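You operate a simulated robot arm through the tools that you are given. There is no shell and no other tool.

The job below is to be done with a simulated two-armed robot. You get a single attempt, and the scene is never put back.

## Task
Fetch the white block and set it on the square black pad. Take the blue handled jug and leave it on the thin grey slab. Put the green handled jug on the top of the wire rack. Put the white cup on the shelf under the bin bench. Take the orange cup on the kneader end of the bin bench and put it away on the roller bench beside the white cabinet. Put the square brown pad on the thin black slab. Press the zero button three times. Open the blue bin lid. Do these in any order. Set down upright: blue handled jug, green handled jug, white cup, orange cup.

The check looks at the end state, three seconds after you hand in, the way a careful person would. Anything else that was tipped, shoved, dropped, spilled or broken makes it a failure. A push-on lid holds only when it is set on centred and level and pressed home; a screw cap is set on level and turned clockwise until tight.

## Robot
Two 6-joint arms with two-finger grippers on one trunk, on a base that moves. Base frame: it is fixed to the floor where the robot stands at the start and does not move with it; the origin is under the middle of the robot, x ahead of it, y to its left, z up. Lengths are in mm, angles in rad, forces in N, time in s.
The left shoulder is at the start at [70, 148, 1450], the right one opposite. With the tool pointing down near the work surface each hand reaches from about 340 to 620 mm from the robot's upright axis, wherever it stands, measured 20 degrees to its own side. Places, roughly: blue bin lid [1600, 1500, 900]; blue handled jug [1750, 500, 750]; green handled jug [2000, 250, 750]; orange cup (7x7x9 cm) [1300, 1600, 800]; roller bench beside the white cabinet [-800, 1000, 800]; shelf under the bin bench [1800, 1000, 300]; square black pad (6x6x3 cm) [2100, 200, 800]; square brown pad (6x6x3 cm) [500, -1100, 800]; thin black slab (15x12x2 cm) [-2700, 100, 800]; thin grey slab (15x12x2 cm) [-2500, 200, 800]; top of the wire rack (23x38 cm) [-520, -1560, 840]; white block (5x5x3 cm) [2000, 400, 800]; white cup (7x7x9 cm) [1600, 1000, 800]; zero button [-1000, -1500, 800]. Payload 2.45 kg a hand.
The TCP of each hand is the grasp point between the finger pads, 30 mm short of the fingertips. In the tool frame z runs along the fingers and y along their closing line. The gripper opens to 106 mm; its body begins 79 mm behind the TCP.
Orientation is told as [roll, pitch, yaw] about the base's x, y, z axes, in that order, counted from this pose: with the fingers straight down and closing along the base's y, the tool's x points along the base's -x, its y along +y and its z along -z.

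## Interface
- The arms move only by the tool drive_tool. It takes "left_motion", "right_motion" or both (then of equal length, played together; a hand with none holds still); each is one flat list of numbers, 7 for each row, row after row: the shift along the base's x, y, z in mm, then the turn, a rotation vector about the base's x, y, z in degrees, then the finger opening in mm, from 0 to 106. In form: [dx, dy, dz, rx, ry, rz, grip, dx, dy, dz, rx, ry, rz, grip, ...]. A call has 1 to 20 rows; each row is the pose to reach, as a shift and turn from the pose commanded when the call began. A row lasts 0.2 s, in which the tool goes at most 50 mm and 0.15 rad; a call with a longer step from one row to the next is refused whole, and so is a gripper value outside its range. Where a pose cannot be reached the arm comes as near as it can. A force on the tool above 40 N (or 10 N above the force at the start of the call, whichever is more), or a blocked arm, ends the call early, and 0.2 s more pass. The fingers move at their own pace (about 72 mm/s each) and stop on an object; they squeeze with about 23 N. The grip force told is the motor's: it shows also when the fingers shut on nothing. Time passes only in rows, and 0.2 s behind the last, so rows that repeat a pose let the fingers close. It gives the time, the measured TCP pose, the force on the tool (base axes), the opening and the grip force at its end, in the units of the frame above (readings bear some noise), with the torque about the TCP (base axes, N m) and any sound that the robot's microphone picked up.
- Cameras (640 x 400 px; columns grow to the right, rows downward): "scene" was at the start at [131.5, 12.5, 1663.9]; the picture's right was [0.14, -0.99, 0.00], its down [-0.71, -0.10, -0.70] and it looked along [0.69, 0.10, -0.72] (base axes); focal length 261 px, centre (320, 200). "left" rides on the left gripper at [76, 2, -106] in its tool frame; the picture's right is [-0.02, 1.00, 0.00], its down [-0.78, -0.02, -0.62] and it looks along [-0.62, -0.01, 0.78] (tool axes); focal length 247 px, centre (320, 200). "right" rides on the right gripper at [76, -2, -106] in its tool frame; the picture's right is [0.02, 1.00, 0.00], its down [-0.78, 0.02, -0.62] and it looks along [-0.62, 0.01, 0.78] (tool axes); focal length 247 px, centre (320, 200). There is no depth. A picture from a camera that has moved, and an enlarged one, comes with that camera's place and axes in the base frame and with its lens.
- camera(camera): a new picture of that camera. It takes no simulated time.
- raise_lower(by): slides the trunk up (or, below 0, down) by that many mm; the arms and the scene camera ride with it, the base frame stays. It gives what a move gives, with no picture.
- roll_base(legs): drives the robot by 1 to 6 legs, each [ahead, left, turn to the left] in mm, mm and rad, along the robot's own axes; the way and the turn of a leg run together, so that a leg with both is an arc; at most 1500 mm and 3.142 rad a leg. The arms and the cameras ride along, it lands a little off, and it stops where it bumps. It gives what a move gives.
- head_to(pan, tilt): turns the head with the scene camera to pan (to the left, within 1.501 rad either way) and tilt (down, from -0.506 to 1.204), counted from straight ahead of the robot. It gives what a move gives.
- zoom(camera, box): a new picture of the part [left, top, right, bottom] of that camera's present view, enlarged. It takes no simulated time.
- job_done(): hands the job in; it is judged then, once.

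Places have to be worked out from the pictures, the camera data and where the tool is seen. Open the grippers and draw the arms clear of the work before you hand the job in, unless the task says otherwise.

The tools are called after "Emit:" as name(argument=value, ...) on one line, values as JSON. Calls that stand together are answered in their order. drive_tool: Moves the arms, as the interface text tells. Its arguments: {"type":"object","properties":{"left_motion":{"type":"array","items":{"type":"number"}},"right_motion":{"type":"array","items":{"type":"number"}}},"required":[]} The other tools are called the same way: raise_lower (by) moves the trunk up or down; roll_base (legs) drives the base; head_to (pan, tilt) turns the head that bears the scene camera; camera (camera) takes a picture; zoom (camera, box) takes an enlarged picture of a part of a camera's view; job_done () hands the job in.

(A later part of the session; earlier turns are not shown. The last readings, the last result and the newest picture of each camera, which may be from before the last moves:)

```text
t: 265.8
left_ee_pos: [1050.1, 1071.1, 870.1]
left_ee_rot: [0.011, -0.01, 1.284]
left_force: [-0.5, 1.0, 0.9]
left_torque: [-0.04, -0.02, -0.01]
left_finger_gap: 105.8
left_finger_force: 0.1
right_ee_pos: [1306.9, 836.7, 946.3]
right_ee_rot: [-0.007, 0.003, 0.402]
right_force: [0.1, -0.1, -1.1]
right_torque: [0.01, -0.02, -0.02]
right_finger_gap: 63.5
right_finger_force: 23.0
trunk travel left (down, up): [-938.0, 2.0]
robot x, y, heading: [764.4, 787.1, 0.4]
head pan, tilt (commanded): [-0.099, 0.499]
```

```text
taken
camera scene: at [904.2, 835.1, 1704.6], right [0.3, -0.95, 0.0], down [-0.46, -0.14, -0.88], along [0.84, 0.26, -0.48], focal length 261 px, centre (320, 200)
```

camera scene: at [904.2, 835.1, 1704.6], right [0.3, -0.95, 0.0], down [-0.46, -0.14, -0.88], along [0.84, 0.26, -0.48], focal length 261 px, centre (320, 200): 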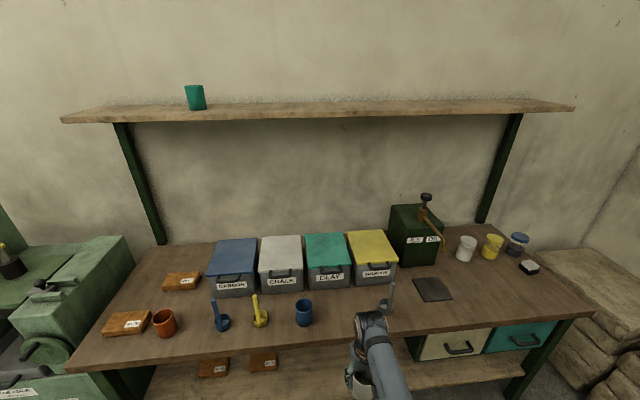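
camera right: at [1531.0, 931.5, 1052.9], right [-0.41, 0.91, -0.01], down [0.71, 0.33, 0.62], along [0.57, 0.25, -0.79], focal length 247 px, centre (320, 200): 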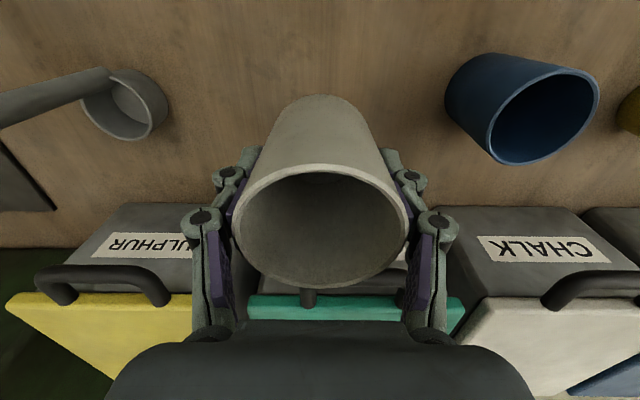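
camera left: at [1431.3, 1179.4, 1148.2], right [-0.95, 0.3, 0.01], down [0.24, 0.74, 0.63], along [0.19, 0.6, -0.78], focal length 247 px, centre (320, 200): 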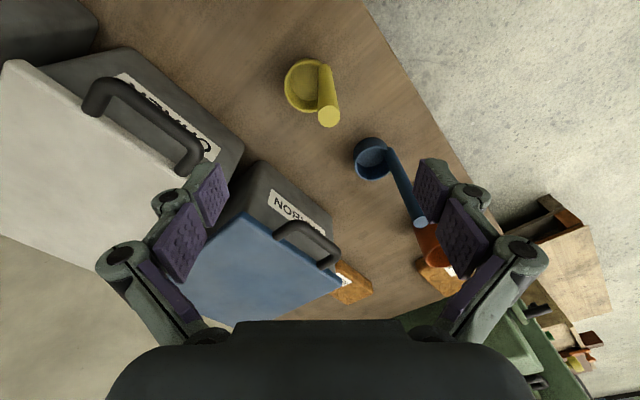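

The trunk may move at most 400 mm per call. I lower by 400 and then 100 more, and look.

Emit:
raise_lower(by=-400)

Emit:
raise_lower(by=-100)

Emit:
camera(camera="scene")

Emit:
camera(camera="right")

```text
t: 269.6
left_ee_pos: [1050.2, 1071.7, 470.4]
left_ee_rot: [0.01, -0.009, 1.284]
left_force: [0.7, -0.1, -0.9]
left_torque: [-0.01, -0.04, 0.01]
left_finger_gap: 106.0
left_finger_force: 0.1
right_ee_pos: [1305.1, 838.2, 545.6]
right_ee_rot: [-0.01, 0.004, 0.403]
right_force: [-0.4, -0.4, 0.2]
right_torque: [0.01, 0.0, 0.03]
right_finger_gap: 63.6
right_finger_force: 23.0
trunk travel left (down, up): [-538.0, 402.0]
robot x, y, heading: [772.1, 787.9, 0.404]
head pan, tilt (commanded): [-0.099, 0.499]
```

```text
t: 271.0
left_ee_pos: [1051.5, 1070.9, 371.4]
left_ee_rot: [0.01, -0.01, 1.284]
left_force: [0.8, -0.7, -0.2]
left_torque: [0.03, 0.02, 0.04]
left_finger_gap: 106.0
left_finger_force: 0.2
right_ee_pos: [1305.3, 837.6, 446.1]
right_ee_rot: [-0.008, 0.003, 0.403]
right_force: [0.0, 0.0, -1.5]
right_torque: [0.0, -0.03, -0.01]
right_finger_gap: 63.8
right_finger_force: 23.0
trunk travel left (down, up): [-438.0, 502.0]
robot x, y, heading: [772.7, 788.0, 0.406]
head pan, tilt (commanded): [-0.099, 0.499]
```

```text
taken
camera scene: at [903.9, 835.0, 1204.7], right [0.3, -0.95, 0.0], down [-0.46, -0.14, -0.88], along [0.84, 0.26, -0.48], focal length 261 px, centre (320, 200)
```

scene: 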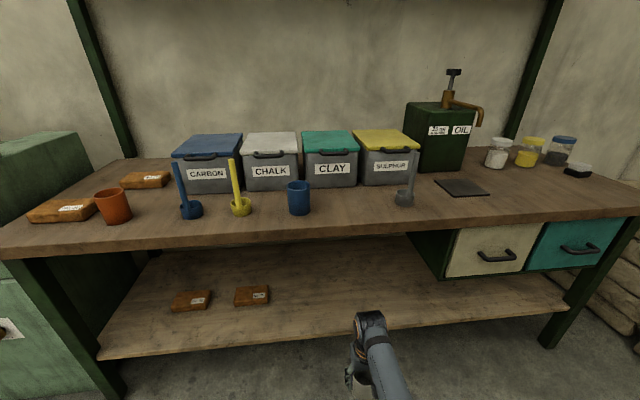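

```text
taken
camera right: at [1237.2, 807.4, 552.7], right [-0.41, 0.91, -0.01], down [0.71, 0.33, 0.62], along [0.57, 0.25, -0.79], focal length 247 px, centre (320, 200)
```

right: 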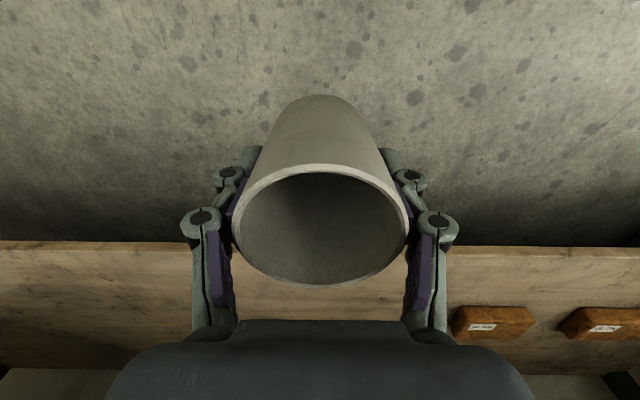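

I see the shelf clearly; its front edge is a bit recessed from the bench top. I lower the right hand 60 mm so the wrist clears the bench top, then roll ahead halfway.

Emit:
drive_tool(right_motion=[0, 0, -30, 0, 0, 0, 45, 0, 0, -60, 0, 0, 0, 45])

Emit:
roll_base(legs=[[190, 0, 0]])

Emit:
camera(camera="right")

Emit:
camera(camera="scene")

```text
t: 271.6
left_ee_pos: [1051.1, 1071.2, 372.0]
left_ee_rot: [0.01, -0.009, 1.283]
left_force: [0.6, -0.1, 0.2]
left_torque: [0.0, 0.03, 0.0]
left_finger_gap: 106.0
left_finger_force: 0.0
right_ee_pos: [1307.3, 839.2, 385.7]
right_ee_rot: [-0.009, 0.004, 0.405]
right_force: [0.3, 0.0, -1.3]
right_torque: [-0.02, -0.04, 0.04]
right_finger_gap: 63.7
right_finger_force: 22.9
trunk travel left (down, up): [-438.0, 502.0]
robot x, y, heading: [770.2, 783.5, 0.405]
head pan, tilt (commanded): [-0.099, 0.499]
```

```text
t: 273.1
left_ee_pos: [1224.4, 1144.5, 370.7]
left_ee_rot: [0.012, -0.008, 1.285]
left_force: [-0.2, 0.0, -1.1]
left_torque: [-0.01, 0.05, 0.02]
left_finger_gap: 105.9
left_finger_force: 0.1
right_ee_pos: [1478.5, 912.8, 385.4]
right_ee_rot: [-0.009, 0.005, 0.403]
right_force: [0.5, -0.1, -0.4]
right_torque: [-0.02, -0.02, -0.02]
right_finger_gap: 63.4
right_finger_force: 22.9
trunk travel left (down, up): [-438.0, 502.0]
robot x, y, heading: [940.1, 859.3, 0.404]
head pan, tilt (commanded): [-0.099, 0.499]
```

```text
taken
camera right: at [1410.3, 882.4, 492.0], right [-0.41, 0.91, -0.01], down [0.71, 0.33, 0.62], along [0.57, 0.25, -0.79], focal length 247 px, centre (320, 200)
```

right: 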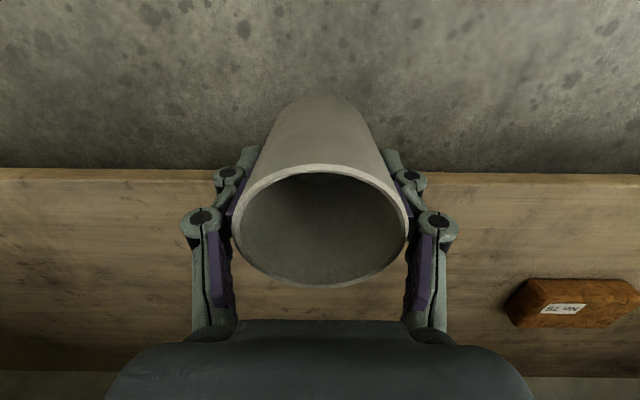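

```text
taken
camera scene: at [1077.7, 909.3, 1204.5], right [0.3, -0.95, 0.0], down [-0.46, -0.14, -0.88], along [0.84, 0.26, -0.48], focal length 261 px, centre (320, 200)
```

scene: 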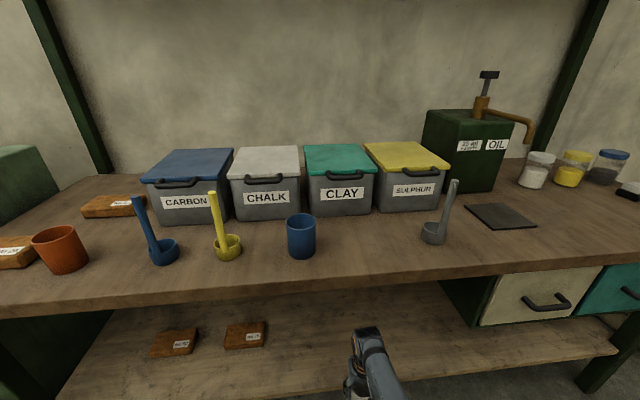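

Triangulation gives the shelf top at z ≈ 278 with its front edge ~50 mm behind the bench edge. I lower the hand 12 mm more and roll in 150 mm.

Emit:
drive_tool(right_motion=[0, 0, -12, 0, 0, 0, 45])

Emit:
roll_base(legs=[[80, 0, 0], [75, 0, 0]])

Emit:
camera(camera="right")

Emit:
camera(camera="scene")

```text
t: 273.5
left_ee_pos: [1223.6, 1145.9, 370.5]
left_ee_rot: [0.011, -0.012, 1.284]
left_force: [0.1, 1.2, 1.6]
left_torque: [0.01, 0.01, -0.03]
left_finger_gap: 105.9
left_finger_force: 0.0
right_ee_pos: [1477.8, 912.4, 373.9]
right_ee_rot: [-0.008, 0.004, 0.403]
right_force: [0.3, 0.5, -1.3]
right_torque: [0.01, -0.01, 0.02]
right_finger_gap: 63.5
right_finger_force: 22.9
trunk travel left (down, up): [-438.0, 502.0]
robot x, y, heading: [944.9, 861.3, 0.407]
head pan, tilt (commanded): [-0.099, 0.499]
```

```text
t: 275.2
left_ee_pos: [1365.5, 1206.9, 370.9]
left_ee_rot: [0.011, -0.009, 1.283]
left_force: [-0.6, 0.6, -1.3]
left_torque: [-0.03, 0.04, -0.03]
left_finger_gap: 106.1
left_finger_force: 0.0
right_ee_pos: [1620.4, 974.7, 373.1]
right_ee_rot: [-0.009, 0.005, 0.404]
right_force: [-0.1, -0.6, -1.2]
right_torque: [0.02, 0.02, 0.02]
right_finger_gap: 63.5
right_finger_force: 23.2
trunk travel left (down, up): [-438.0, 502.0]
robot x, y, heading: [1080.7, 921.3, 0.407]
head pan, tilt (commanded): [-0.099, 0.499]
```

```text
taken
camera right: at [1551.8, 943.7, 480.3], right [-0.41, 0.91, -0.01], down [0.71, 0.33, 0.62], along [0.57, 0.25, -0.79], focal length 247 px, centre (320, 200)
```

right: 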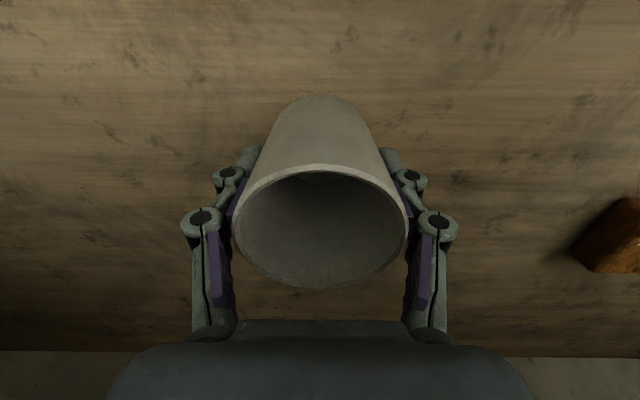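

```text
taken
camera scene: at [1219.2, 969.9, 1204.5], right [0.3, -0.95, 0.0], down [-0.46, -0.14, -0.88], along [0.84, 0.26, -0.48], focal length 261 px, centre (320, 200)
```

scene: 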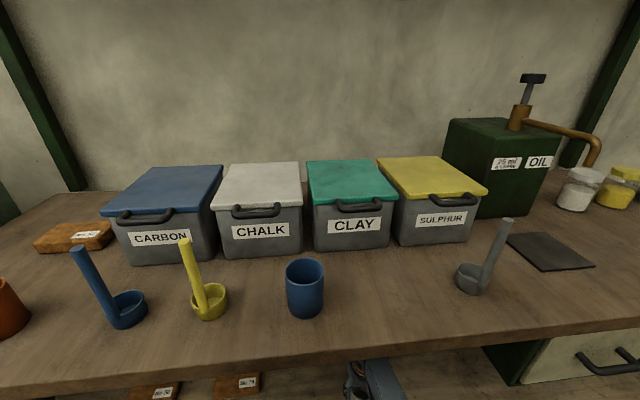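

The cup is now ~85 mm inside the shelf's front edge. I lower it toward the shelf, slowly near contact.

Emit:
drive_tool(right_motion=[0, 0, -10, 0, 0, 0, 45, 0, 0, -20, 0, 0, 0, 45, 0, 0, -26, 0, 0, 0, 45, 0, 0, -26, 0, 0, 0, 45])

Emit:
drive_tool(right_motion=[0, 0, -2, 0, 0, 0, 45, 0, 0, -4, 0, 0, 0, 45, 0, 0, -6, 0, 0, 0, 45, 0, 0, -8, 0, 0, 0, 45, 0, 0, -8, 0, 0, 0, 45])

```text
t: 276.2
left_ee_pos: [1364.9, 1207.0, 371.3]
left_ee_rot: [0.011, -0.01, 1.285]
left_force: [0.6, 0.3, 0.4]
left_torque: [0.0, 0.01, 0.01]
left_finger_gap: 105.9
left_finger_force: 0.1
right_ee_pos: [1620.9, 972.9, 348.8]
right_ee_rot: [-0.009, 0.003, 0.403]
right_force: [-0.4, 0.5, 0.3]
right_torque: [0.06, 0.01, -0.01]
right_finger_gap: 63.4
right_finger_force: 23.0
trunk travel left (down, up): [-438.0, 502.0]
robot x, y, heading: [1084.2, 922.7, 0.406]
head pan, tilt (commanded): [-0.099, 0.499]
```

```text
t: 277.4
left_ee_pos: [1364.9, 1206.2, 370.7]
left_ee_rot: [0.011, -0.01, 1.285]
left_force: [0.3, -0.8, 0.4]
left_torque: [0.0, 0.01, -0.01]
left_finger_gap: 106.1
left_finger_force: 0.0
right_ee_pos: [1620.7, 973.1, 339.8]
right_ee_rot: [-0.007, 0.002, 0.403]
right_force: [0.3, -0.2, -1.4]
right_torque: [-0.01, -0.02, 0.02]
right_finger_gap: 63.7
right_finger_force: 23.3
trunk travel left (down, up): [-438.0, 502.0]
robot x, y, heading: [1087.0, 919.8, 0.407]
head pan, tilt (commanded): [-0.099, 0.499]
```

Not yet in contact; I go on in 2 mm steps.

Emit:
drive_tool(right_motion=[0, 0, -2, 0, 0, 0, 45, 0, 0, -4, 0, 0, 0, 45, 0, 0, -6, 0, 0, 0, 45, 0, 0, -8, 0, 0, 0, 45, 0, 0, -8, 0, 0, 0, 45])

Emit:
camera(camera="right")

```text
t: 278.6
left_ee_pos: [1365.0, 1206.0, 371.8]
left_ee_rot: [0.011, -0.01, 1.285]
left_force: [0.4, 0.5, 0.1]
left_torque: [0.0, 0.03, 0.02]
left_finger_gap: 106.0
left_finger_force: 0.0
right_ee_pos: [1620.8, 973.5, 331.8]
right_ee_rot: [-0.009, 0.004, 0.403]
right_force: [-0.1, 0.8, -1.5]
right_torque: [0.02, 0.0, -0.02]
right_finger_gap: 63.9
right_finger_force: 22.9
trunk travel left (down, up): [-438.0, 502.0]
robot x, y, heading: [1085.0, 922.4, 0.4]
head pan, tilt (commanded): [-0.099, 0.499]
```

```text
taken
camera right: at [1551.7, 943.0, 438.9], right [-0.41, 0.91, -0.01], down [0.71, 0.33, 0.62], along [0.57, 0.25, -0.79], focal length 247 px, centre (320, 200)
```

right: 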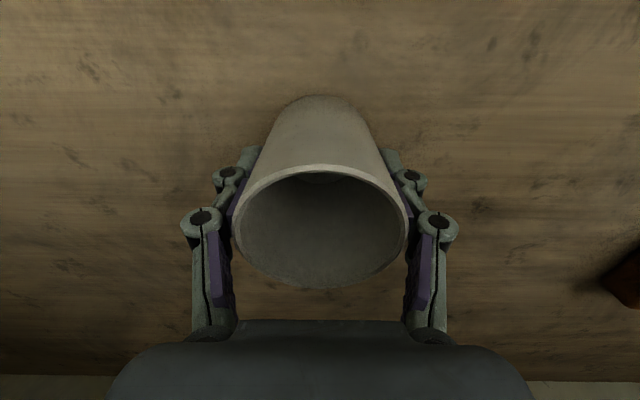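

Still free at z 331.8; a contact shadow is growing. I continue.

Emit:
drive_tool(right_motion=[0, 0, -2, 0, 0, 0, 45, 0, 0, -4, 0, 0, 0, 45, 0, 0, -6, 0, 0, 0, 45, 0, 0, -8, 0, 0, 0, 45, 0, 0, -10, 0, 0, 0, 45, 0, 0, -10, 0, 0, 0, 45])

```text
t: 280.0
left_ee_pos: [1363.7, 1207.2, 371.7]
left_ee_rot: [0.009, -0.011, 1.285]
left_force: [-1.0, 0.3, -0.2]
left_torque: [-0.02, -0.01, 0.01]
left_finger_gap: 105.9
left_finger_force: 0.1
right_ee_pos: [1620.7, 974.1, 323.3]
right_ee_rot: [-0.009, -0.002, 0.405]
right_force: [0.0, -2.3, 15.7]
right_torque: [0.2, 0.11, -0.02]
right_finger_gap: 63.7
right_finger_force: 23.8
trunk travel left (down, up): [-438.0, 502.0]
robot x, y, heading: [1080.9, 925.7, 0.406]
head pan, tilt (commanded): [-0.099, 0.499]
```

Contact at z ~323 (15.7 N). I ease off 2 mm, open the fingers, and then lift the hand 75 mm straight up.

Emit:
drive_tool(right_motion=[0, 0, 2, 0, 0, 0, 45, 0, 0, 2, 0, 0, 0, 80, 0, 0, 2, 0, 0, 0, 106, 0, 0, 2, 0, 0, 0, 106])

Emit:
drive_tool(right_motion=[0, 0, 20, 0, 0, 0, 106, 0, 0, 45, 0, 0, 0, 106, 0, 0, 75, 0, 0, 0, 106, 0, 0, 75, 0, 0, 0, 106])

Emit:
camera(camera="right")

```text
t: 281.0
left_ee_pos: [1364.7, 1206.2, 370.3]
left_ee_rot: [0.011, -0.01, 1.285]
left_force: [-1.4, -0.1, 0.4]
left_torque: [-0.01, 0.01, 0.03]
left_finger_gap: 106.1
left_finger_force: 0.0
right_ee_pos: [1620.3, 973.9, 324.5]
right_ee_rot: [-0.01, 0.005, 0.404]
right_force: [-0.5, -0.3, 0.2]
right_torque: [0.01, 0.02, 0.0]
right_finger_gap: 106.3
right_finger_force: 0.0
trunk travel left (down, up): [-438.0, 502.0]
robot x, y, heading: [1085.4, 920.3, 0.409]
head pan, tilt (commanded): [-0.099, 0.499]
```

```text
t: 282.0
left_ee_pos: [1365.0, 1206.9, 371.5]
left_ee_rot: [0.011, -0.01, 1.283]
left_force: [0.2, -0.4, 0.5]
left_torque: [-0.03, -0.02, 0.05]
left_finger_gap: 105.9
left_finger_force: 0.0
right_ee_pos: [1620.1, 973.9, 399.8]
right_ee_rot: [-0.009, 0.002, 0.404]
right_force: [-0.5, 0.0, 0.2]
right_torque: [0.01, 0.01, 0.0]
right_finger_gap: 105.9
right_finger_force: 0.0
trunk travel left (down, up): [-438.0, 502.0]
robot x, y, heading: [1084.9, 923.2, 0.407]
head pan, tilt (commanded): [-0.099, 0.499]
```

```text
taken
camera right: at [1550.9, 943.6, 506.0], right [-0.41, 0.91, -0.01], down [0.71, 0.33, 0.62], along [0.57, 0.25, -0.79], focal length 247 px, centre (320, 200)
```

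right: 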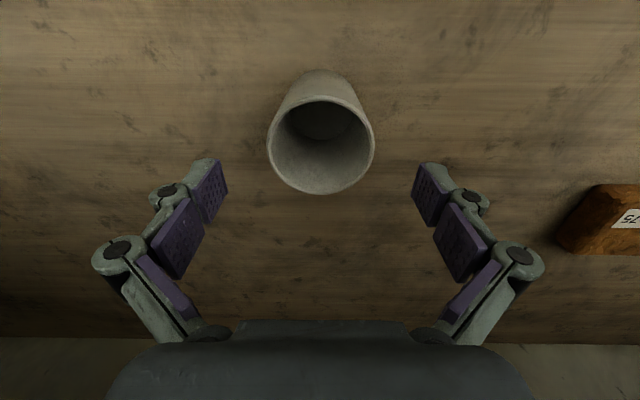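

The white cup stands upright on the shelf. I back straight out from under the bench and raise the trunk.

Emit:
roll_base(legs=[[-350, 0, 0]])

Emit:
raise_lower(by=400)

Emit:
raise_lower(by=100)

Emit:
head_to(pan=0.2, tilt=0.65)

Emit:
camera(camera="scene")

```text
t: 284.2
left_ee_pos: [1045.9, 1070.1, 370.2]
left_ee_rot: [0.011, -0.009, 1.288]
left_force: [0.6, -0.6, 0.6]
left_torque: [0.02, -0.02, -0.01]
left_finger_gap: 106.0
left_finger_force: 0.0
right_ee_pos: [1301.5, 839.5, 400.3]
right_ee_rot: [-0.01, 0.003, 0.408]
right_force: [-0.8, -0.4, -0.7]
right_torque: [0.02, 0.03, 0.01]
right_finger_gap: 105.7
right_finger_force: 0.1
trunk travel left (down, up): [-438.0, 502.0]
robot x, y, heading: [766.2, 784.6, 0.408]
head pan, tilt (commanded): [-0.099, 0.499]
```

```text
t: 288.1
left_ee_pos: [1044.6, 1069.9, 771.3]
left_ee_rot: [0.01, -0.01, 1.287]
left_force: [0.1, 0.0, 0.4]
left_torque: [0.0, -0.02, -0.01]
left_finger_gap: 106.0
left_finger_force: 0.0
right_ee_pos: [1301.1, 838.4, 799.2]
right_ee_rot: [-0.008, 0.004, 0.406]
right_force: [-0.2, 0.9, 0.1]
right_torque: [0.0, 0.02, 0.02]
right_finger_gap: 106.0
right_finger_force: 0.1
trunk travel left (down, up): [-838.0, 102.0]
robot x, y, heading: [763.1, 785.7, 0.405]
head pan, tilt (commanded): [-0.099, 0.499]
```

```text
t: 289.4
left_ee_pos: [1045.6, 1070.2, 871.0]
left_ee_rot: [0.011, -0.01, 1.288]
left_force: [0.1, 0.3, 0.4]
left_torque: [-0.05, 0.0, -0.01]
left_finger_gap: 106.0
left_finger_force: 0.0
right_ee_pos: [1301.2, 838.2, 899.5]
right_ee_rot: [-0.008, 0.004, 0.405]
right_force: [0.2, 0.3, 0.0]
right_torque: [-0.03, 0.01, 0.0]
right_finger_gap: 106.1
right_finger_force: 0.0
trunk travel left (down, up): [-938.0, 2.0]
robot x, y, heading: [764.6, 789.2, 0.408]
head pan, tilt (commanded): [-0.099, 0.499]
```

```text
t: 290.2
left_ee_pos: [1044.4, 1071.2, 870.5]
left_ee_rot: [0.011, -0.011, 1.287]
left_force: [0.6, 0.5, -0.5]
left_torque: [-0.02, -0.01, 0.02]
left_finger_gap: 106.2
left_finger_force: 0.2
right_ee_pos: [1300.8, 838.1, 900.4]
right_ee_rot: [-0.009, 0.005, 0.407]
right_force: [0.4, -0.7, -0.6]
right_torque: [0.02, -0.02, 0.02]
right_finger_gap: 106.1
right_finger_force: 0.0
trunk travel left (down, up): [-938.0, 2.0]
robot x, y, heading: [768.5, 786.9, 0.401]
head pan, tilt (commanded): [0.201, 0.649]
```

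```text
taken
camera scene: at [883.6, 854.7, 1691.3], right [0.57, -0.82, 0.0], down [-0.5, -0.34, -0.8], along [0.65, 0.45, -0.6], focal length 261 px, centre (320, 200)
```

scene: 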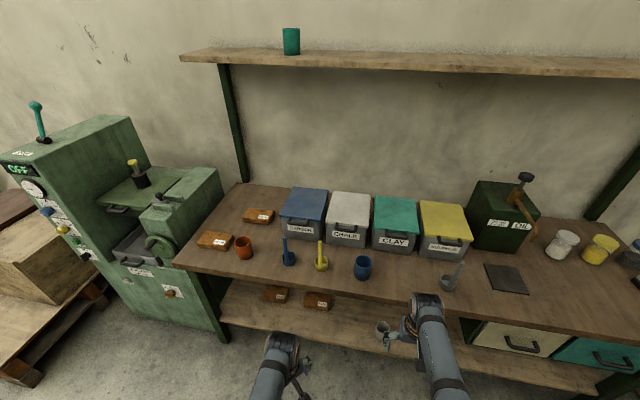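

The white cup is seen on the shelf. Next the blue bin lid; I zoom in on it.

Emit:
zoom(camera="scene", box=[220, 170, 380, 290])

```text
3.33 times, centred on (300, 230) of scene
camera zoom: at [883.6, 854.7, 1691.3], right [0.57, -0.82, 0.0], down [-0.5, -0.34, -0.8], along [0.65, 0.45, -0.6], focal length 870 px, centre (387, 100)
```

zoom: 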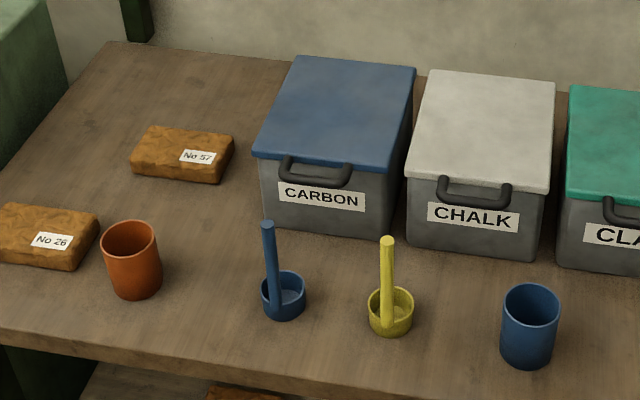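

The lid's U-handle juts out from the front at about z 922. My plan is to pinch one handle leg with the right hand and swing the lid up about its rear hinge. I raise both hands first and then roll to the blue bin.

Emit:
drive_tool(left_motion=[22, 12, 35, 0, 0, 0, 106, 44, 24, 70, 0, 0, 0, 106, 66, 36, 105, 0, 0, 0, 106, 88, 48, 140, 0, 0, 0, 106, 109, 59, 172, 0, 0, 0, 106], right_motion=[0, 0, 25, 0, 0, 0, 106, 0, 0, 50, 0, 0, 0, 90, 0, 0, 75, 0, 0, 0, 70, 0, 0, 100, 0, 0, 0, 60, 0, 0, 120, 0, 0, 0, 60])

Emit:
roll_base(legs=[[180, 418, 0.0], [140, 0, 0]])

Emit:
camera(camera="right")

Emit:
camera(camera="scene")

```text
t: 291.4
left_ee_pos: [1154.8, 1130.6, 1043.6]
left_ee_rot: [0.011, -0.007, 1.289]
left_force: [-0.4, 0.3, 0.5]
left_torque: [0.0, 0.03, -0.01]
left_finger_gap: 106.0
left_finger_force: 0.0
right_ee_pos: [1301.0, 840.5, 1019.0]
right_ee_rot: [-0.008, 0.006, 0.407]
right_force: [0.4, 0.2, -0.6]
right_torque: [0.0, -0.01, 0.01]
right_finger_gap: 60.0
right_finger_force: 0.0
trunk travel left (down, up): [-938.0, 2.0]
robot x, y, heading: [765.1, 783.3, 0.403]
head pan, tilt (commanded): [0.201, 0.649]
```

```text
t: 295.1
left_ee_pos: [1283.3, 1649.2, 1045.0]
left_ee_rot: [0.01, -0.01, 1.285]
left_force: [-0.5, 0.1, -0.6]
left_torque: [0.01, -0.03, 0.03]
left_finger_gap: 106.1
left_finger_force: 0.0
right_ee_pos: [1430.2, 1356.8, 1020.2]
right_ee_rot: [-0.008, 0.001, 0.404]
right_force: [-0.2, -0.4, -0.1]
right_torque: [0.01, 0.0, 0.0]
right_finger_gap: 59.9
right_finger_force: 0.1
trunk travel left (down, up): [-938.0, 2.0]
robot x, y, heading: [897.3, 1305.5, 0.406]
head pan, tilt (commanded): [0.201, 0.649]
```

```text
taken
camera right: at [1361.4, 1326.7, 1126.8], right [-0.41, 0.91, -0.01], down [0.71, 0.33, 0.62], along [0.57, 0.25, -0.78], focal length 247 px, centre (320, 200)
```

right: 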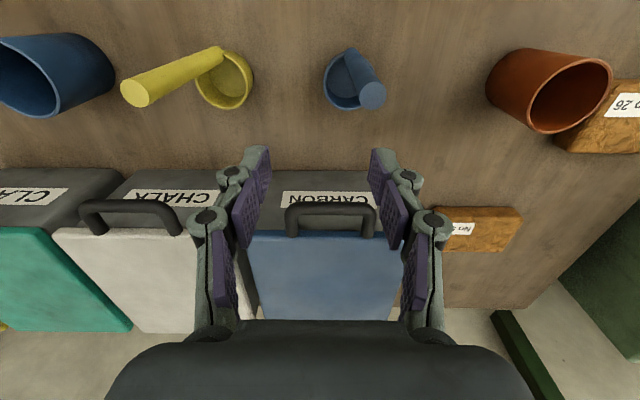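

```text
taken
camera scene: at [1011.6, 1373.4, 1691.6], right [0.57, -0.82, 0.0], down [-0.5, -0.34, -0.8], along [0.66, 0.45, -0.6], focal length 261 px, centre (320, 200)
```

scene: 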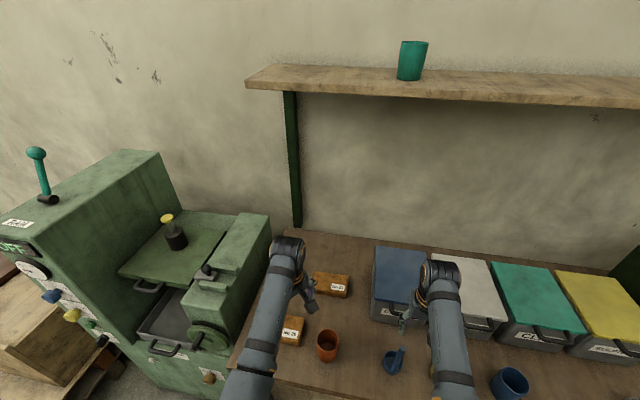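

The handle is clearly visible in front of the hand. I roll 75 mm nearer, so the arm can work with some reach in hand.

Emit:
roll_base(legs=[[75, 0, 0]])

Emit:
camera(camera="right")

Emit:
camera(camera="left")

```text
t: 296.2
left_ee_pos: [1348.6, 1675.5, 1048.0]
left_ee_rot: [0.005, -0.014, 1.285]
left_force: [-0.6, -0.6, 1.2]
left_torque: [0.04, -0.06, -0.01]
left_finger_gap: 106.0
left_finger_force: 0.0
right_ee_pos: [1494.2, 1383.9, 1023.0]
right_ee_rot: [-0.009, -0.001, 0.404]
right_force: [-0.8, -0.2, 1.2]
right_torque: [0.0, -0.05, 0.0]
right_finger_gap: 59.8
right_finger_force: 0.0
trunk travel left (down, up): [-938.0, 2.0]
robot x, y, heading: [964.8, 1330.1, 0.401]
head pan, tilt (commanded): [0.201, 0.649]
```

```text
taken
camera right: at [1425.5, 1353.3, 1128.5], right [-0.41, 0.91, -0.01], down [0.71, 0.33, 0.62], along [0.57, 0.25, -0.78], focal length 247 px, centre (320, 200)
```

right: 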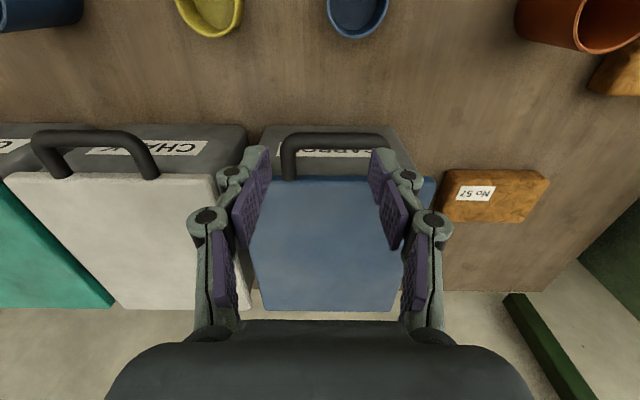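

```text
taken
camera left: at [1325.6, 1601.3, 1151.9], right [-0.95, 0.3, 0.01], down [0.24, 0.74, 0.63], along [0.19, 0.6, -0.78], focal length 247 px, centre (320, 200)
```

left: 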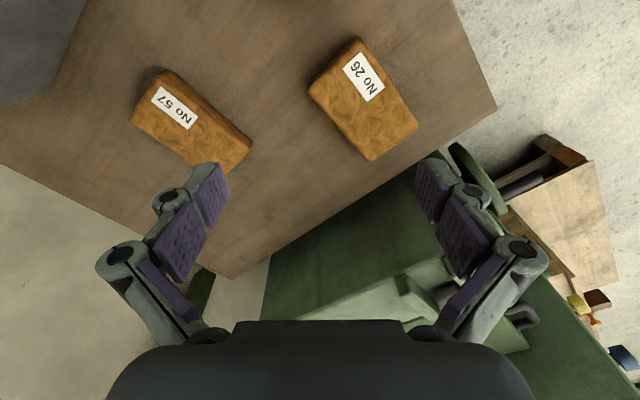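

Two views give the handle bar at u≈1926, lid edge u≈1966, z≈948, and its outer width is ~84 mm, so I can grip the whole U-handle from both sides. I open fully, centre over it and lower to z ~985.

Emit:
drive_tool(right_motion=[0, 0, 0, 0, 0, 0, 90, 7, 7, 0, 0, 0, 0, 106, 21.2, 21.6, 0, 0, 0, 0, 106, 21.2, 21.6, -20, 0, 0, 0, 106, 21.2, 21.6, -38, 0, 0, 0, 106, 21.2, 21.6, -38, 0, 0, 0, 106])

Emit:
camera(camera="right")

```text
t: 297.6
left_ee_pos: [1354.2, 1677.3, 1042.5]
left_ee_rot: [0.01, -0.008, 1.286]
left_force: [0.5, 0.5, -0.6]
left_torque: [-0.04, -0.02, -0.02]
left_finger_gap: 106.0
left_finger_force: 0.0
right_ee_pos: [1521.5, 1406.8, 979.0]
right_ee_rot: [-0.008, 0.005, 0.404]
right_force: [1.0, 1.2, -0.6]
right_torque: [0.01, -0.01, -0.01]
right_finger_gap: 106.0
right_finger_force: 0.0
trunk travel left (down, up): [-938.0, 2.0]
robot x, y, heading: [960.9, 1334.4, 0.399]
head pan, tilt (commanded): [0.201, 0.649]
```

```text
taken
camera right: at [1453.1, 1377.3, 1085.6], right [-0.41, 0.91, -0.01], down [0.71, 0.33, 0.62], along [0.57, 0.25, -0.79], focal length 247 px, centre (320, 200)
```

right: 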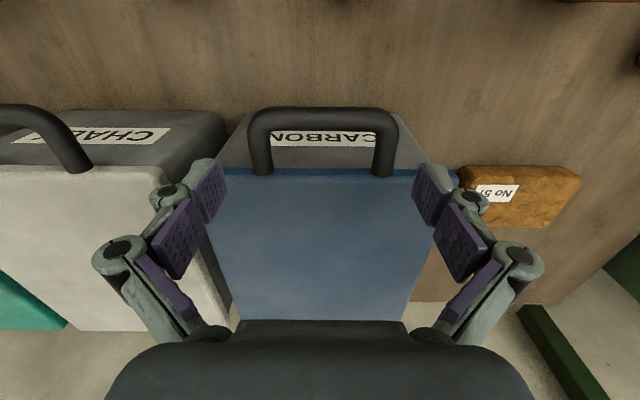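

The handle is centred between the fingers. I draw back 6 mm to stay clear of the lid edge, lower to z ~948 and look.

Emit:
drive_tool(right_motion=[-5.5, -2.4, 0, 0, 0, 0, 106, -5.5, -2.4, -12, 0, 0, 0, 106, -5.5, -2.4, -24, 0, 0, 0, 106, -5.5, -2.4, -31, 0, 0, 0, 106, -5.5, -2.4, -31, 0, 0, 0, 106])

Emit:
camera(camera="right")

```text
t: 298.8
left_ee_pos: [1353.6, 1676.7, 1042.9]
left_ee_rot: [0.011, -0.009, 1.285]
left_force: [-0.2, -0.1, -0.1]
left_torque: [-0.01, -0.02, 0.0]
left_finger_gap: 105.9
left_finger_force: 0.1
right_ee_pos: [1517.4, 1404.9, 949.3]
right_ee_rot: [-0.008, 0.004, 0.404]
right_force: [0.9, 0.2, 0.3]
right_torque: [-0.02, -0.01, 0.04]
right_finger_gap: 105.9
right_finger_force: 0.2
trunk travel left (down, up): [-938.0, 2.0]
robot x, y, heading: [965.3, 1327.4, 0.408]
head pan, tilt (commanded): [0.201, 0.649]
```

```text
taken
camera right: at [1447.6, 1374.5, 1055.8], right [-0.41, 0.91, -0.01], down [0.71, 0.33, 0.62], along [0.57, 0.25, -0.79], focal length 247 px, centre (320, 200)
```

right: 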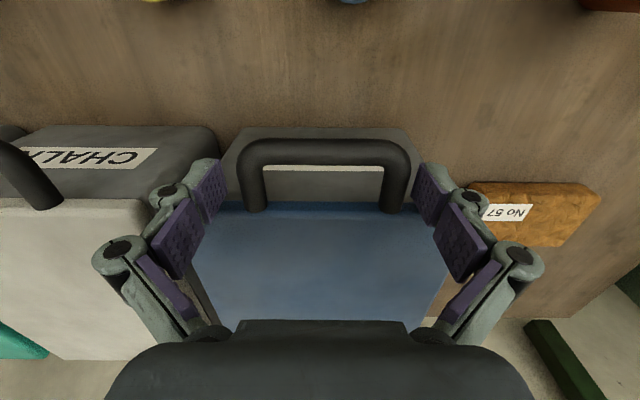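

The fingers straddle the handle legs properly. I close on the handle.

Emit:
drive_tool(right_motion=[0, 0, 0, 0, 0, 0, 95, 0, 0, 0, 0, 0, 0, 80, 0, 0, 0, 0, 0, 0, 60, 0, 0, 0, 0, 0, 0, 60])

Emit:
camera(camera="right")

```text
t: 299.8
left_ee_pos: [1353.3, 1680.1, 1043.3]
left_ee_rot: [0.01, -0.008, 1.285]
left_force: [0.0, 0.7, -0.2]
left_torque: [-0.02, -0.02, 0.01]
left_finger_gap: 106.1
left_finger_force: 0.1
right_ee_pos: [1515.6, 1407.3, 950.0]
right_ee_rot: [-0.01, 0.002, 0.403]
right_force: [-0.2, 6.4, 5.3]
right_torque: [0.73, 0.12, 0.77]
right_finger_gap: 92.8
right_finger_force: 44.9
trunk travel left (down, up): [-938.0, 2.0]
robot x, y, heading: [962.8, 1330.7, 0.402]
head pan, tilt (commanded): [0.201, 0.649]
```

```text
taken
camera right: at [1446.9, 1376.0, 1056.7], right [-0.41, 0.91, -0.01], down [0.71, 0.33, 0.62], along [0.57, 0.25, -0.79], focal length 247 px, centre (320, 200)
```

right: 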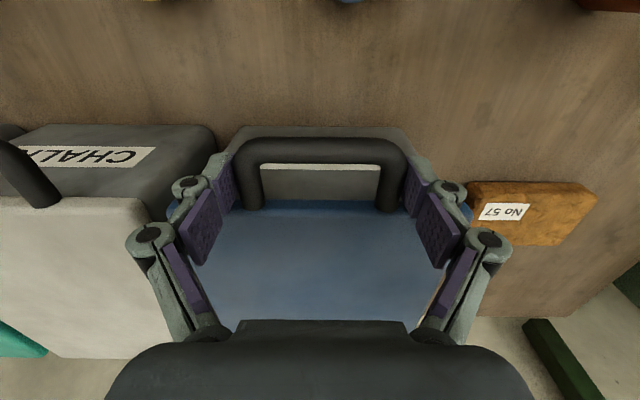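

The handle is gripped at 92.8 mm. I now begin lifting along the hinge arc, tilting the hand with the lid, first to about 20°.

Emit:
drive_tool(right_motion=[0, 0, 22.4, 1.97, -4.6, 0, 60, 1.7, 0.7, 44.6, 3.94, -9.19, 0, 60, 5.2, 2.2, 66.4, 5.91, -13.8, 0, 60, 10.6, 4.5, 87.5, 7.88, -18.4, 0, 60])

Emit:
camera(camera="right")

Emit:
camera(camera="scene")

```text
t: 300.8
left_ee_pos: [1348.5, 1684.8, 1043.8]
left_ee_rot: [0.008, -0.006, 1.29]
left_force: [0.3, -0.2, 0.2]
left_torque: [0.05, 0.02, -0.01]
left_finger_gap: 106.1
left_finger_force: 0.2
right_ee_pos: [1529.9, 1411.8, 1039.1]
right_ee_rot: [-0.011, -0.349, 0.413]
right_force: [-19.0, 43.7, 2.0]
right_torque: [1.02, -0.34, 0.42]
right_finger_gap: 93.9
right_finger_force: 24.7
trunk travel left (down, up): [-938.0, 2.0]
robot x, y, heading: [963.4, 1335.4, 0.407]
head pan, tilt (commanded): [0.201, 0.649]
stopped in row 4 (right hand): the force on the tool passed its limit at 46 N (the readings are from after the stop); the commanded pose is now the measured one
```

```text
taken
camera right: at [1431.9, 1369.2, 1113.1], right [-0.41, 0.91, -0.02], down [0.47, 0.23, 0.85], along [0.78, 0.34, -0.52], focal length 247 px, centre (320, 200)
```

right: 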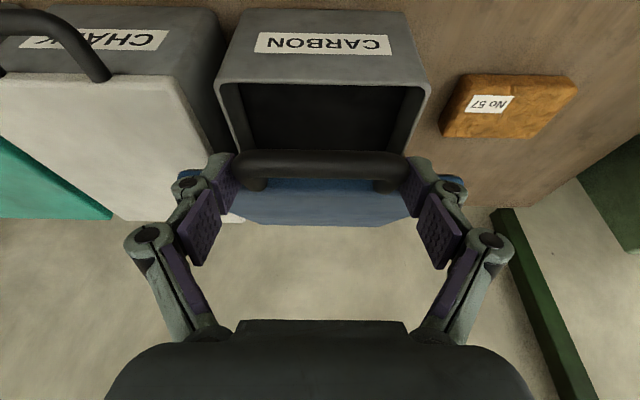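

```text
taken
camera scene: at [1078.0, 1411.6, 1691.4], right [0.57, -0.82, 0.0], down [-0.49, -0.35, -0.8], along [0.65, 0.45, -0.61], focal length 261 px, centre (320, 200)
```

scene: 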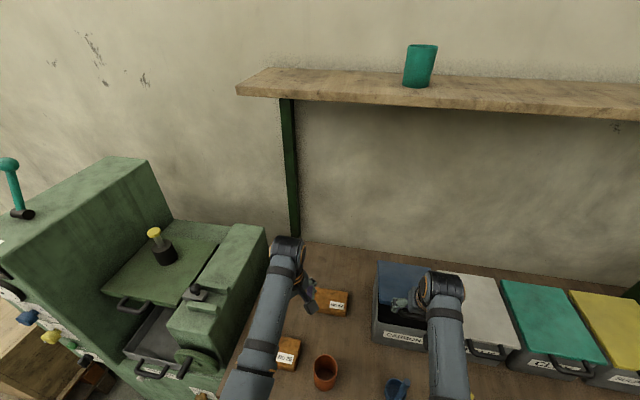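

The lid has come up ~20° with the bin's inside showing; only a sideways force built up. I shift 3 mm left to relieve it and continue along the arc to ~40°.

Emit:
drive_tool(right_motion=[-1.2, 2.8, 0, 0, 0, 0, 60, 5.8, 5.8, 20.4, 1.97, -4.6, 0, 60, 14.5, 9.5, 39.9, 3.94, -9.19, 0, 60, 24.8, 14, 58.3, 5.91, -13.8, 0, 60, 36.7, 19, 75.5, 7.88, -18.4, 0, 60])

Emit:
camera(camera="right")

Emit:
camera(camera="scene")

```text
t: 301.4
left_ee_pos: [1347.3, 1685.2, 1044.4]
left_ee_rot: [0.005, -0.006, 1.292]
left_force: [-0.4, -0.2, 0.0]
left_torque: [0.04, 0.01, -0.01]
left_finger_gap: 105.7
left_finger_force: 0.0
right_ee_pos: [1536.0, 1415.1, 1052.7]
right_ee_rot: [-0.015, -0.398, 0.416]
right_force: [-21.6, 38.9, 6.7]
right_torque: [0.68, -0.8, 0.3]
right_finger_gap: 93.6
right_finger_force: 45.1
trunk travel left (down, up): [-938.0, 2.0]
robot x, y, heading: [968.1, 1338.3, 0.41]
head pan, tilt (commanded): [0.201, 0.649]
stopped in row 2 (right hand): the force on the tool passed its limit at 70 N (the readings are from after the stop); the commanded pose is now the measured one
```

```text
taken
camera right: at [1435.5, 1370.5, 1121.2], right [-0.42, 0.91, -0.02], down [0.43, 0.22, 0.88], along [0.8, 0.36, -0.48], focal length 247 px, centre (320, 200)
```

right: 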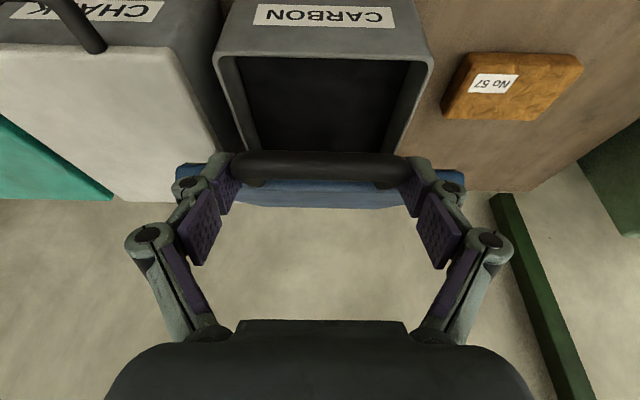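

```text
taken
camera scene: at [1075.9, 1412.3, 1691.5], right [0.57, -0.82, 0.01], down [-0.49, -0.35, -0.8], along [0.65, 0.45, -0.6], focal length 261 px, centre (320, 200)
```

scene: 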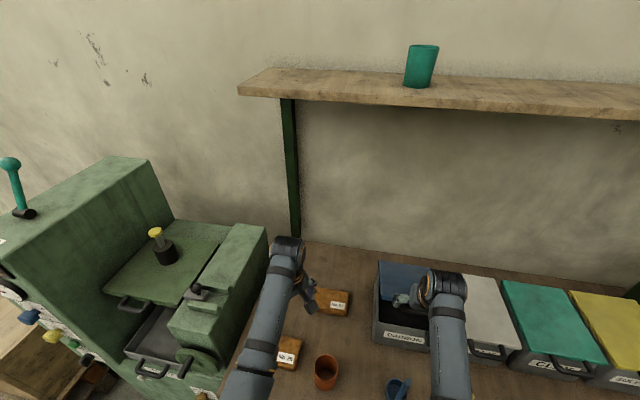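

The lid keeps coming, but the sideways load (≈44 N toward the left) persists. I move the hand 2 mm left only, to see how the force responds.

Emit:
drive_tool(right_motion=[-0.4, 0.9, 0, 0, 0, 0, 60, -0.8, 1.8, 0, 0, 0, 0, 60])

```text
t: 301.9
left_ee_pos: [1346.7, 1687.0, 1042.3]
left_ee_rot: [0.004, -0.004, 1.29]
left_force: [-0.1, -0.4, -0.4]
left_torque: [0.04, -0.03, -0.02]
left_finger_gap: 106.2
left_finger_force: 0.0
right_ee_pos: [1535.8, 1415.4, 1053.2]
right_ee_rot: [-0.02, -0.398, 0.418]
right_force: [-19.3, 34.8, 3.6]
right_torque: [1.38, -0.17, 1.0]
right_finger_gap: 93.2
right_finger_force: 45.1
trunk travel left (down, up): [-938.0, 2.0]
robot x, y, heading: [960.6, 1335.1, 0.411]
head pan, tilt (commanded): [0.201, 0.649]
```

Force fell with the shift and the gap shrank, meaning only the left finger bears on the handle. I shift the hand a further 10 mm left in small steps to centre it.

Emit:
drive_tool(right_motion=[-0.8, 1.8, 0, 0, 0, 0, 60, -1.6, 3.7, 0, 0, 0, 0, 60, -2.4, 5.5, 0, 0, 0, 0, 60, -3.2, 7.4, 0, 0, 0, 0, 60, -3.9, 9.2, 0, 0, 0, 0, 60])

Emit:
camera(camera="right")

```text
t: 302.7
left_ee_pos: [1345.8, 1686.9, 1044.3]
left_ee_rot: [0.005, -0.006, 1.292]
left_force: [-0.2, -0.5, 0.1]
left_torque: [0.04, 0.01, -0.03]
left_finger_gap: 106.1
left_finger_force: 0.0
right_ee_pos: [1536.2, 1415.2, 1051.7]
right_ee_rot: [-0.022, -0.399, 0.421]
right_force: [-20.6, 33.7, 5.4]
right_torque: [1.83, 0.11, 0.97]
right_finger_gap: 93.5
right_finger_force: 45.3
trunk travel left (down, up): [-938.0, 2.0]
robot x, y, heading: [964.7, 1335.5, 0.415]
head pan, tilt (commanded): [0.201, 0.649]
stopped in row 3 (right hand): the force on the tool passed its limit at 50 N (the readings are from after the stop); the commanded pose is now the measured one
```

```text
taken
camera right: at [1434.7, 1370.8, 1119.9], right [-0.42, 0.91, -0.03], down [0.43, 0.22, 0.88], along [0.8, 0.35, -0.48], focal length 247 px, centre (320, 200)
```

right: 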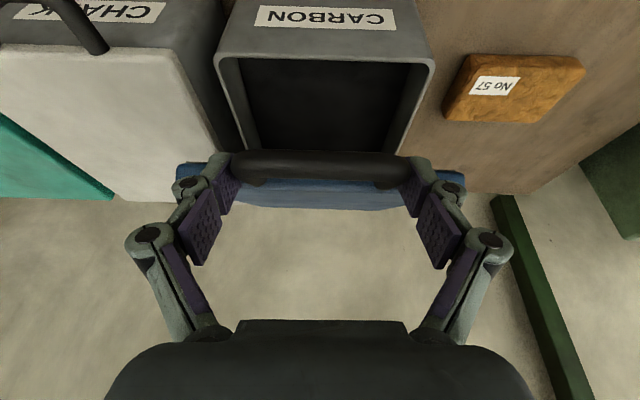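

The sideways load stays near 40 N. I try again in gentler steps (0.8 mm per row) to the left.

Emit:
drive_tool(right_motion=[-0.3, 0.7, 0, 0, 0, 0, 60, -0.6, 1.4, 0, 0, 0, 0, 60, -0.9, 2.1, 0, 0, 0, 0, 60, -1.2, 2.8, 0, 0, 0, 0, 60, -1.2, 2.8, 0, 0, 0, 0, 60, -1.2, 2.8, 0, 0, 0, 0, 60])

```text
t: 304.1
left_ee_pos: [1345.3, 1687.9, 1042.4]
left_ee_rot: [0.003, -0.003, 1.292]
left_force: [-0.4, -0.1, -0.1]
left_torque: [0.0, 0.0, -0.01]
left_finger_gap: 105.8
left_finger_force: 0.0
right_ee_pos: [1536.2, 1413.8, 1050.2]
right_ee_rot: [-0.035, -0.399, 0.421]
right_force: [-25.3, 40.2, 3.9]
right_torque: [1.28, 0.32, 1.03]
right_finger_gap: 93.1
right_finger_force: 44.9
trunk travel left (down, up): [-938.0, 2.0]
robot x, y, heading: [963.2, 1337.8, 0.407]
head pan, tilt (commanded): [0.201, 0.649]
```

I zoom on the grip to see which finger really touches the handle.

Emit:
zoom(camera="right", box=[160, 130, 480, 260])

Emit:
zoom(camera="scene", box=[360, 240, 520, 370])

```text
2.00 times, centred on (320, 195) of right
camera zoom: at [1433.8, 1372.1, 1120.0], right [-0.41, 0.91, -0.04], down [0.42, 0.23, 0.88], along [0.81, 0.34, -0.48], focal length 494 px, centre (320, 210)
```

zoom: 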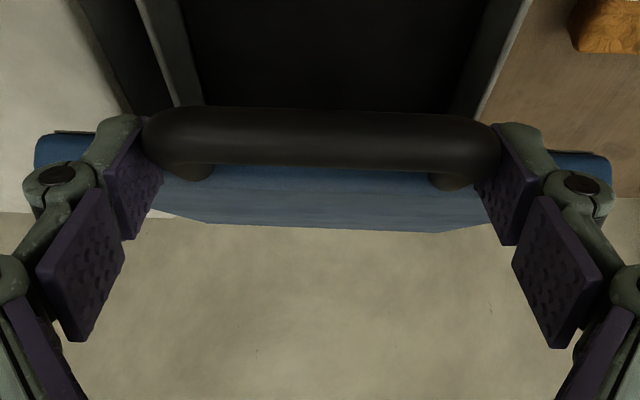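

```text
3.08 times, centred on (440, 305) of scene
camera zoom: at [1072.5, 1417.9, 1691.3], right [0.57, -0.82, 0.01], down [-0.49, -0.35, -0.8], along [0.66, 0.45, -0.6], focal length 803 px, centre (-49, -123)
```

zoom: 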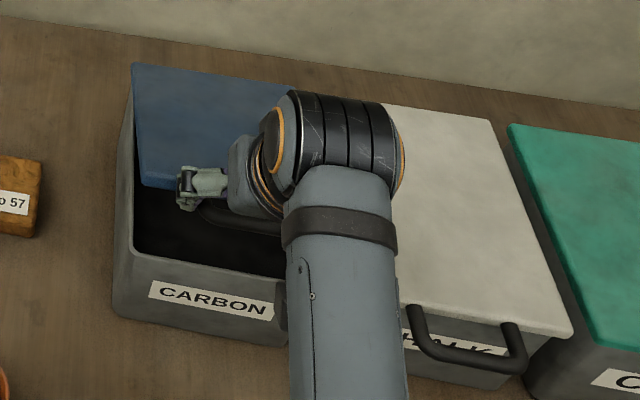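

The grip is symmetric, so the side load seems to come from the base having been turned slightly (heading .402→.41) and pushing back. I issue a null base move to let it settle where it is.

Emit:
roll_base(legs=[[0, 0, 0]])

```text
t: 304.8
left_ee_pos: [1344.9, 1689.6, 1042.3]
left_ee_rot: [0.004, -0.002, 1.29]
left_force: [0.4, 0.2, -0.6]
left_torque: [0.03, 0.04, 0.01]
left_finger_gap: 106.1
left_finger_force: 0.1
right_ee_pos: [1536.0, 1415.9, 1051.4]
right_ee_rot: [-0.036, -0.398, 0.42]
right_force: [-24.8, 42.3, 5.6]
right_torque: [1.31, -0.14, 0.83]
right_finger_gap: 93.4
right_finger_force: 44.9
trunk travel left (down, up): [-938.0, 2.0]
robot x, y, heading: [963.3, 1335.3, 0.412]
head pan, tilt (commanded): [0.201, 0.649]
```

No change. I try moving the whole base 5 mm to the left.

Emit:
roll_base(legs=[[0, 6, 0]])

```text
t: 305.5
left_ee_pos: [1346.2, 1690.4, 1043.7]
left_ee_rot: [0.007, -0.005, 1.289]
left_force: [-0.1, -0.7, -0.2]
left_torque: [-0.03, -0.01, 0.05]
left_finger_gap: 105.9
left_finger_force: 0.0
right_ee_pos: [1535.7, 1414.9, 1050.8]
right_ee_rot: [-0.034, -0.399, 0.419]
right_force: [-13.7, 13.7, 4.0]
right_torque: [0.38, -0.12, 0.56]
right_finger_gap: 93.5
right_finger_force: 44.6
trunk travel left (down, up): [-938.0, 2.0]
robot x, y, heading: [959.6, 1341.2, 0.409]
head pan, tilt (commanded): [0.201, 0.649]
```

That relieved it: the side force fell from ~47 N to ~18 N. I move 4 mm more.

Emit:
roll_base(legs=[[0, 4, 0]])

```text
t: 306.2
left_ee_pos: [1345.4, 1690.1, 1044.5]
left_ee_rot: [0.009, -0.009, 1.29]
left_force: [-0.1, 0.0, 0.8]
left_torque: [0.02, 0.0, 0.01]
left_finger_gap: 106.1
left_finger_force: 0.0
right_ee_pos: [1536.2, 1415.1, 1048.8]
right_ee_rot: [-0.029, -0.398, 0.419]
right_force: [-4.9, -2.4, 5.1]
right_torque: [0.64, -0.44, 1.52]
right_finger_gap: 93.3
right_finger_force: 44.8
trunk travel left (down, up): [-938.0, 2.0]
robot x, y, heading: [958.6, 1346.5, 0.404]
head pan, tilt (commanded): [0.201, 0.649]
```

Forces are now small. I continue the arc from ~23° to ~40°.

Emit:
drive_tool(right_motion=[5.6, 2.5, 14.4, 1.47, -3.29, 0, 60, 12, 5.3, 28.4, 2.94, -6.57, 0, 60, 22.2, 9.9, 46.8, 4.98, -11.1, 0, 60, 34, 15.2, 64, 7.02, -15.7, 0, 60])

Emit:
camera(camera="right")

Emit:
camera(camera="scene")

```text
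t: 307.2
left_ee_pos: [1341.9, 1698.2, 1042.1]
left_ee_rot: [0.009, -0.003, 1.294]
left_force: [0.3, 0.4, 0.1]
left_torque: [0.06, 0.02, 0.0]
left_finger_gap: 106.0
left_finger_force: 0.1
right_ee_pos: [1575.3, 1433.7, 1114.8]
right_ee_rot: [-0.052, -0.698, 0.44]
right_force: [-12.5, 36.5, -1.0]
right_torque: [1.2, -0.28, 0.35]
right_finger_gap: 93.8
right_finger_force: 25.1
trunk travel left (down, up): [-938.0, 2.0]
robot x, y, heading: [960.7, 1344.5, 0.415]
head pan, tilt (commanded): [0.201, 0.649]
stopped in row 4 (right hand): the force on the tool passed its limit at 50 N (the readings are from after the stop); the commanded pose is now the measured one
```

```text
taken
camera right: at [1460.3, 1383.3, 1147.6], right [-0.41, 0.91, -0.05], down [0.16, 0.13, 0.98], along [0.9, 0.39, -0.2], focal length 247 px, centre (320, 200)
```

right: 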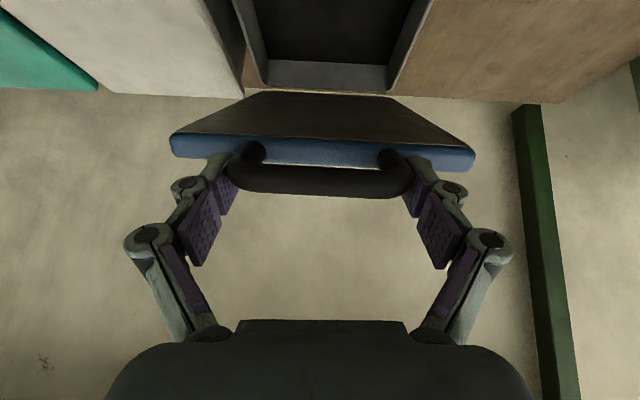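

```text
taken
camera scene: at [1073.5, 1424.5, 1691.2], right [0.58, -0.82, 0.01], down [-0.49, -0.35, -0.8], along [0.65, 0.46, -0.61], focal length 261 px, centre (320, 200)
```

scene: 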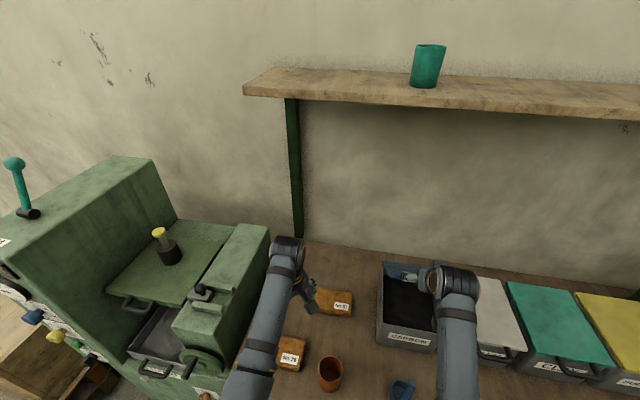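

The lid is up about 40° and its underside shows. I relieve the side load again with an 8 mm base shift left.

Emit:
roll_base(legs=[[0, 8, 0]])

```text
t: 308.0
left_ee_pos: [1342.9, 1701.8, 1043.0]
left_ee_rot: [0.01, -0.007, 1.29]
left_force: [0.6, 0.1, 0.9]
left_torque: [-0.03, 0.03, 0.0]
left_finger_gap: 105.9
left_finger_force: 0.0
right_ee_pos: [1574.9, 1433.6, 1114.0]
right_ee_rot: [-0.063, -0.7, 0.441]
right_force: [-1.9, 11.1, 0.0]
right_torque: [0.64, -0.27, 1.91]
right_finger_gap: 93.6
right_finger_force: 44.9
trunk travel left (down, up): [-938.0, 2.0]
robot x, y, heading: [955.1, 1350.9, 0.412]
head pan, tilt (commanded): [0.201, 0.649]
```

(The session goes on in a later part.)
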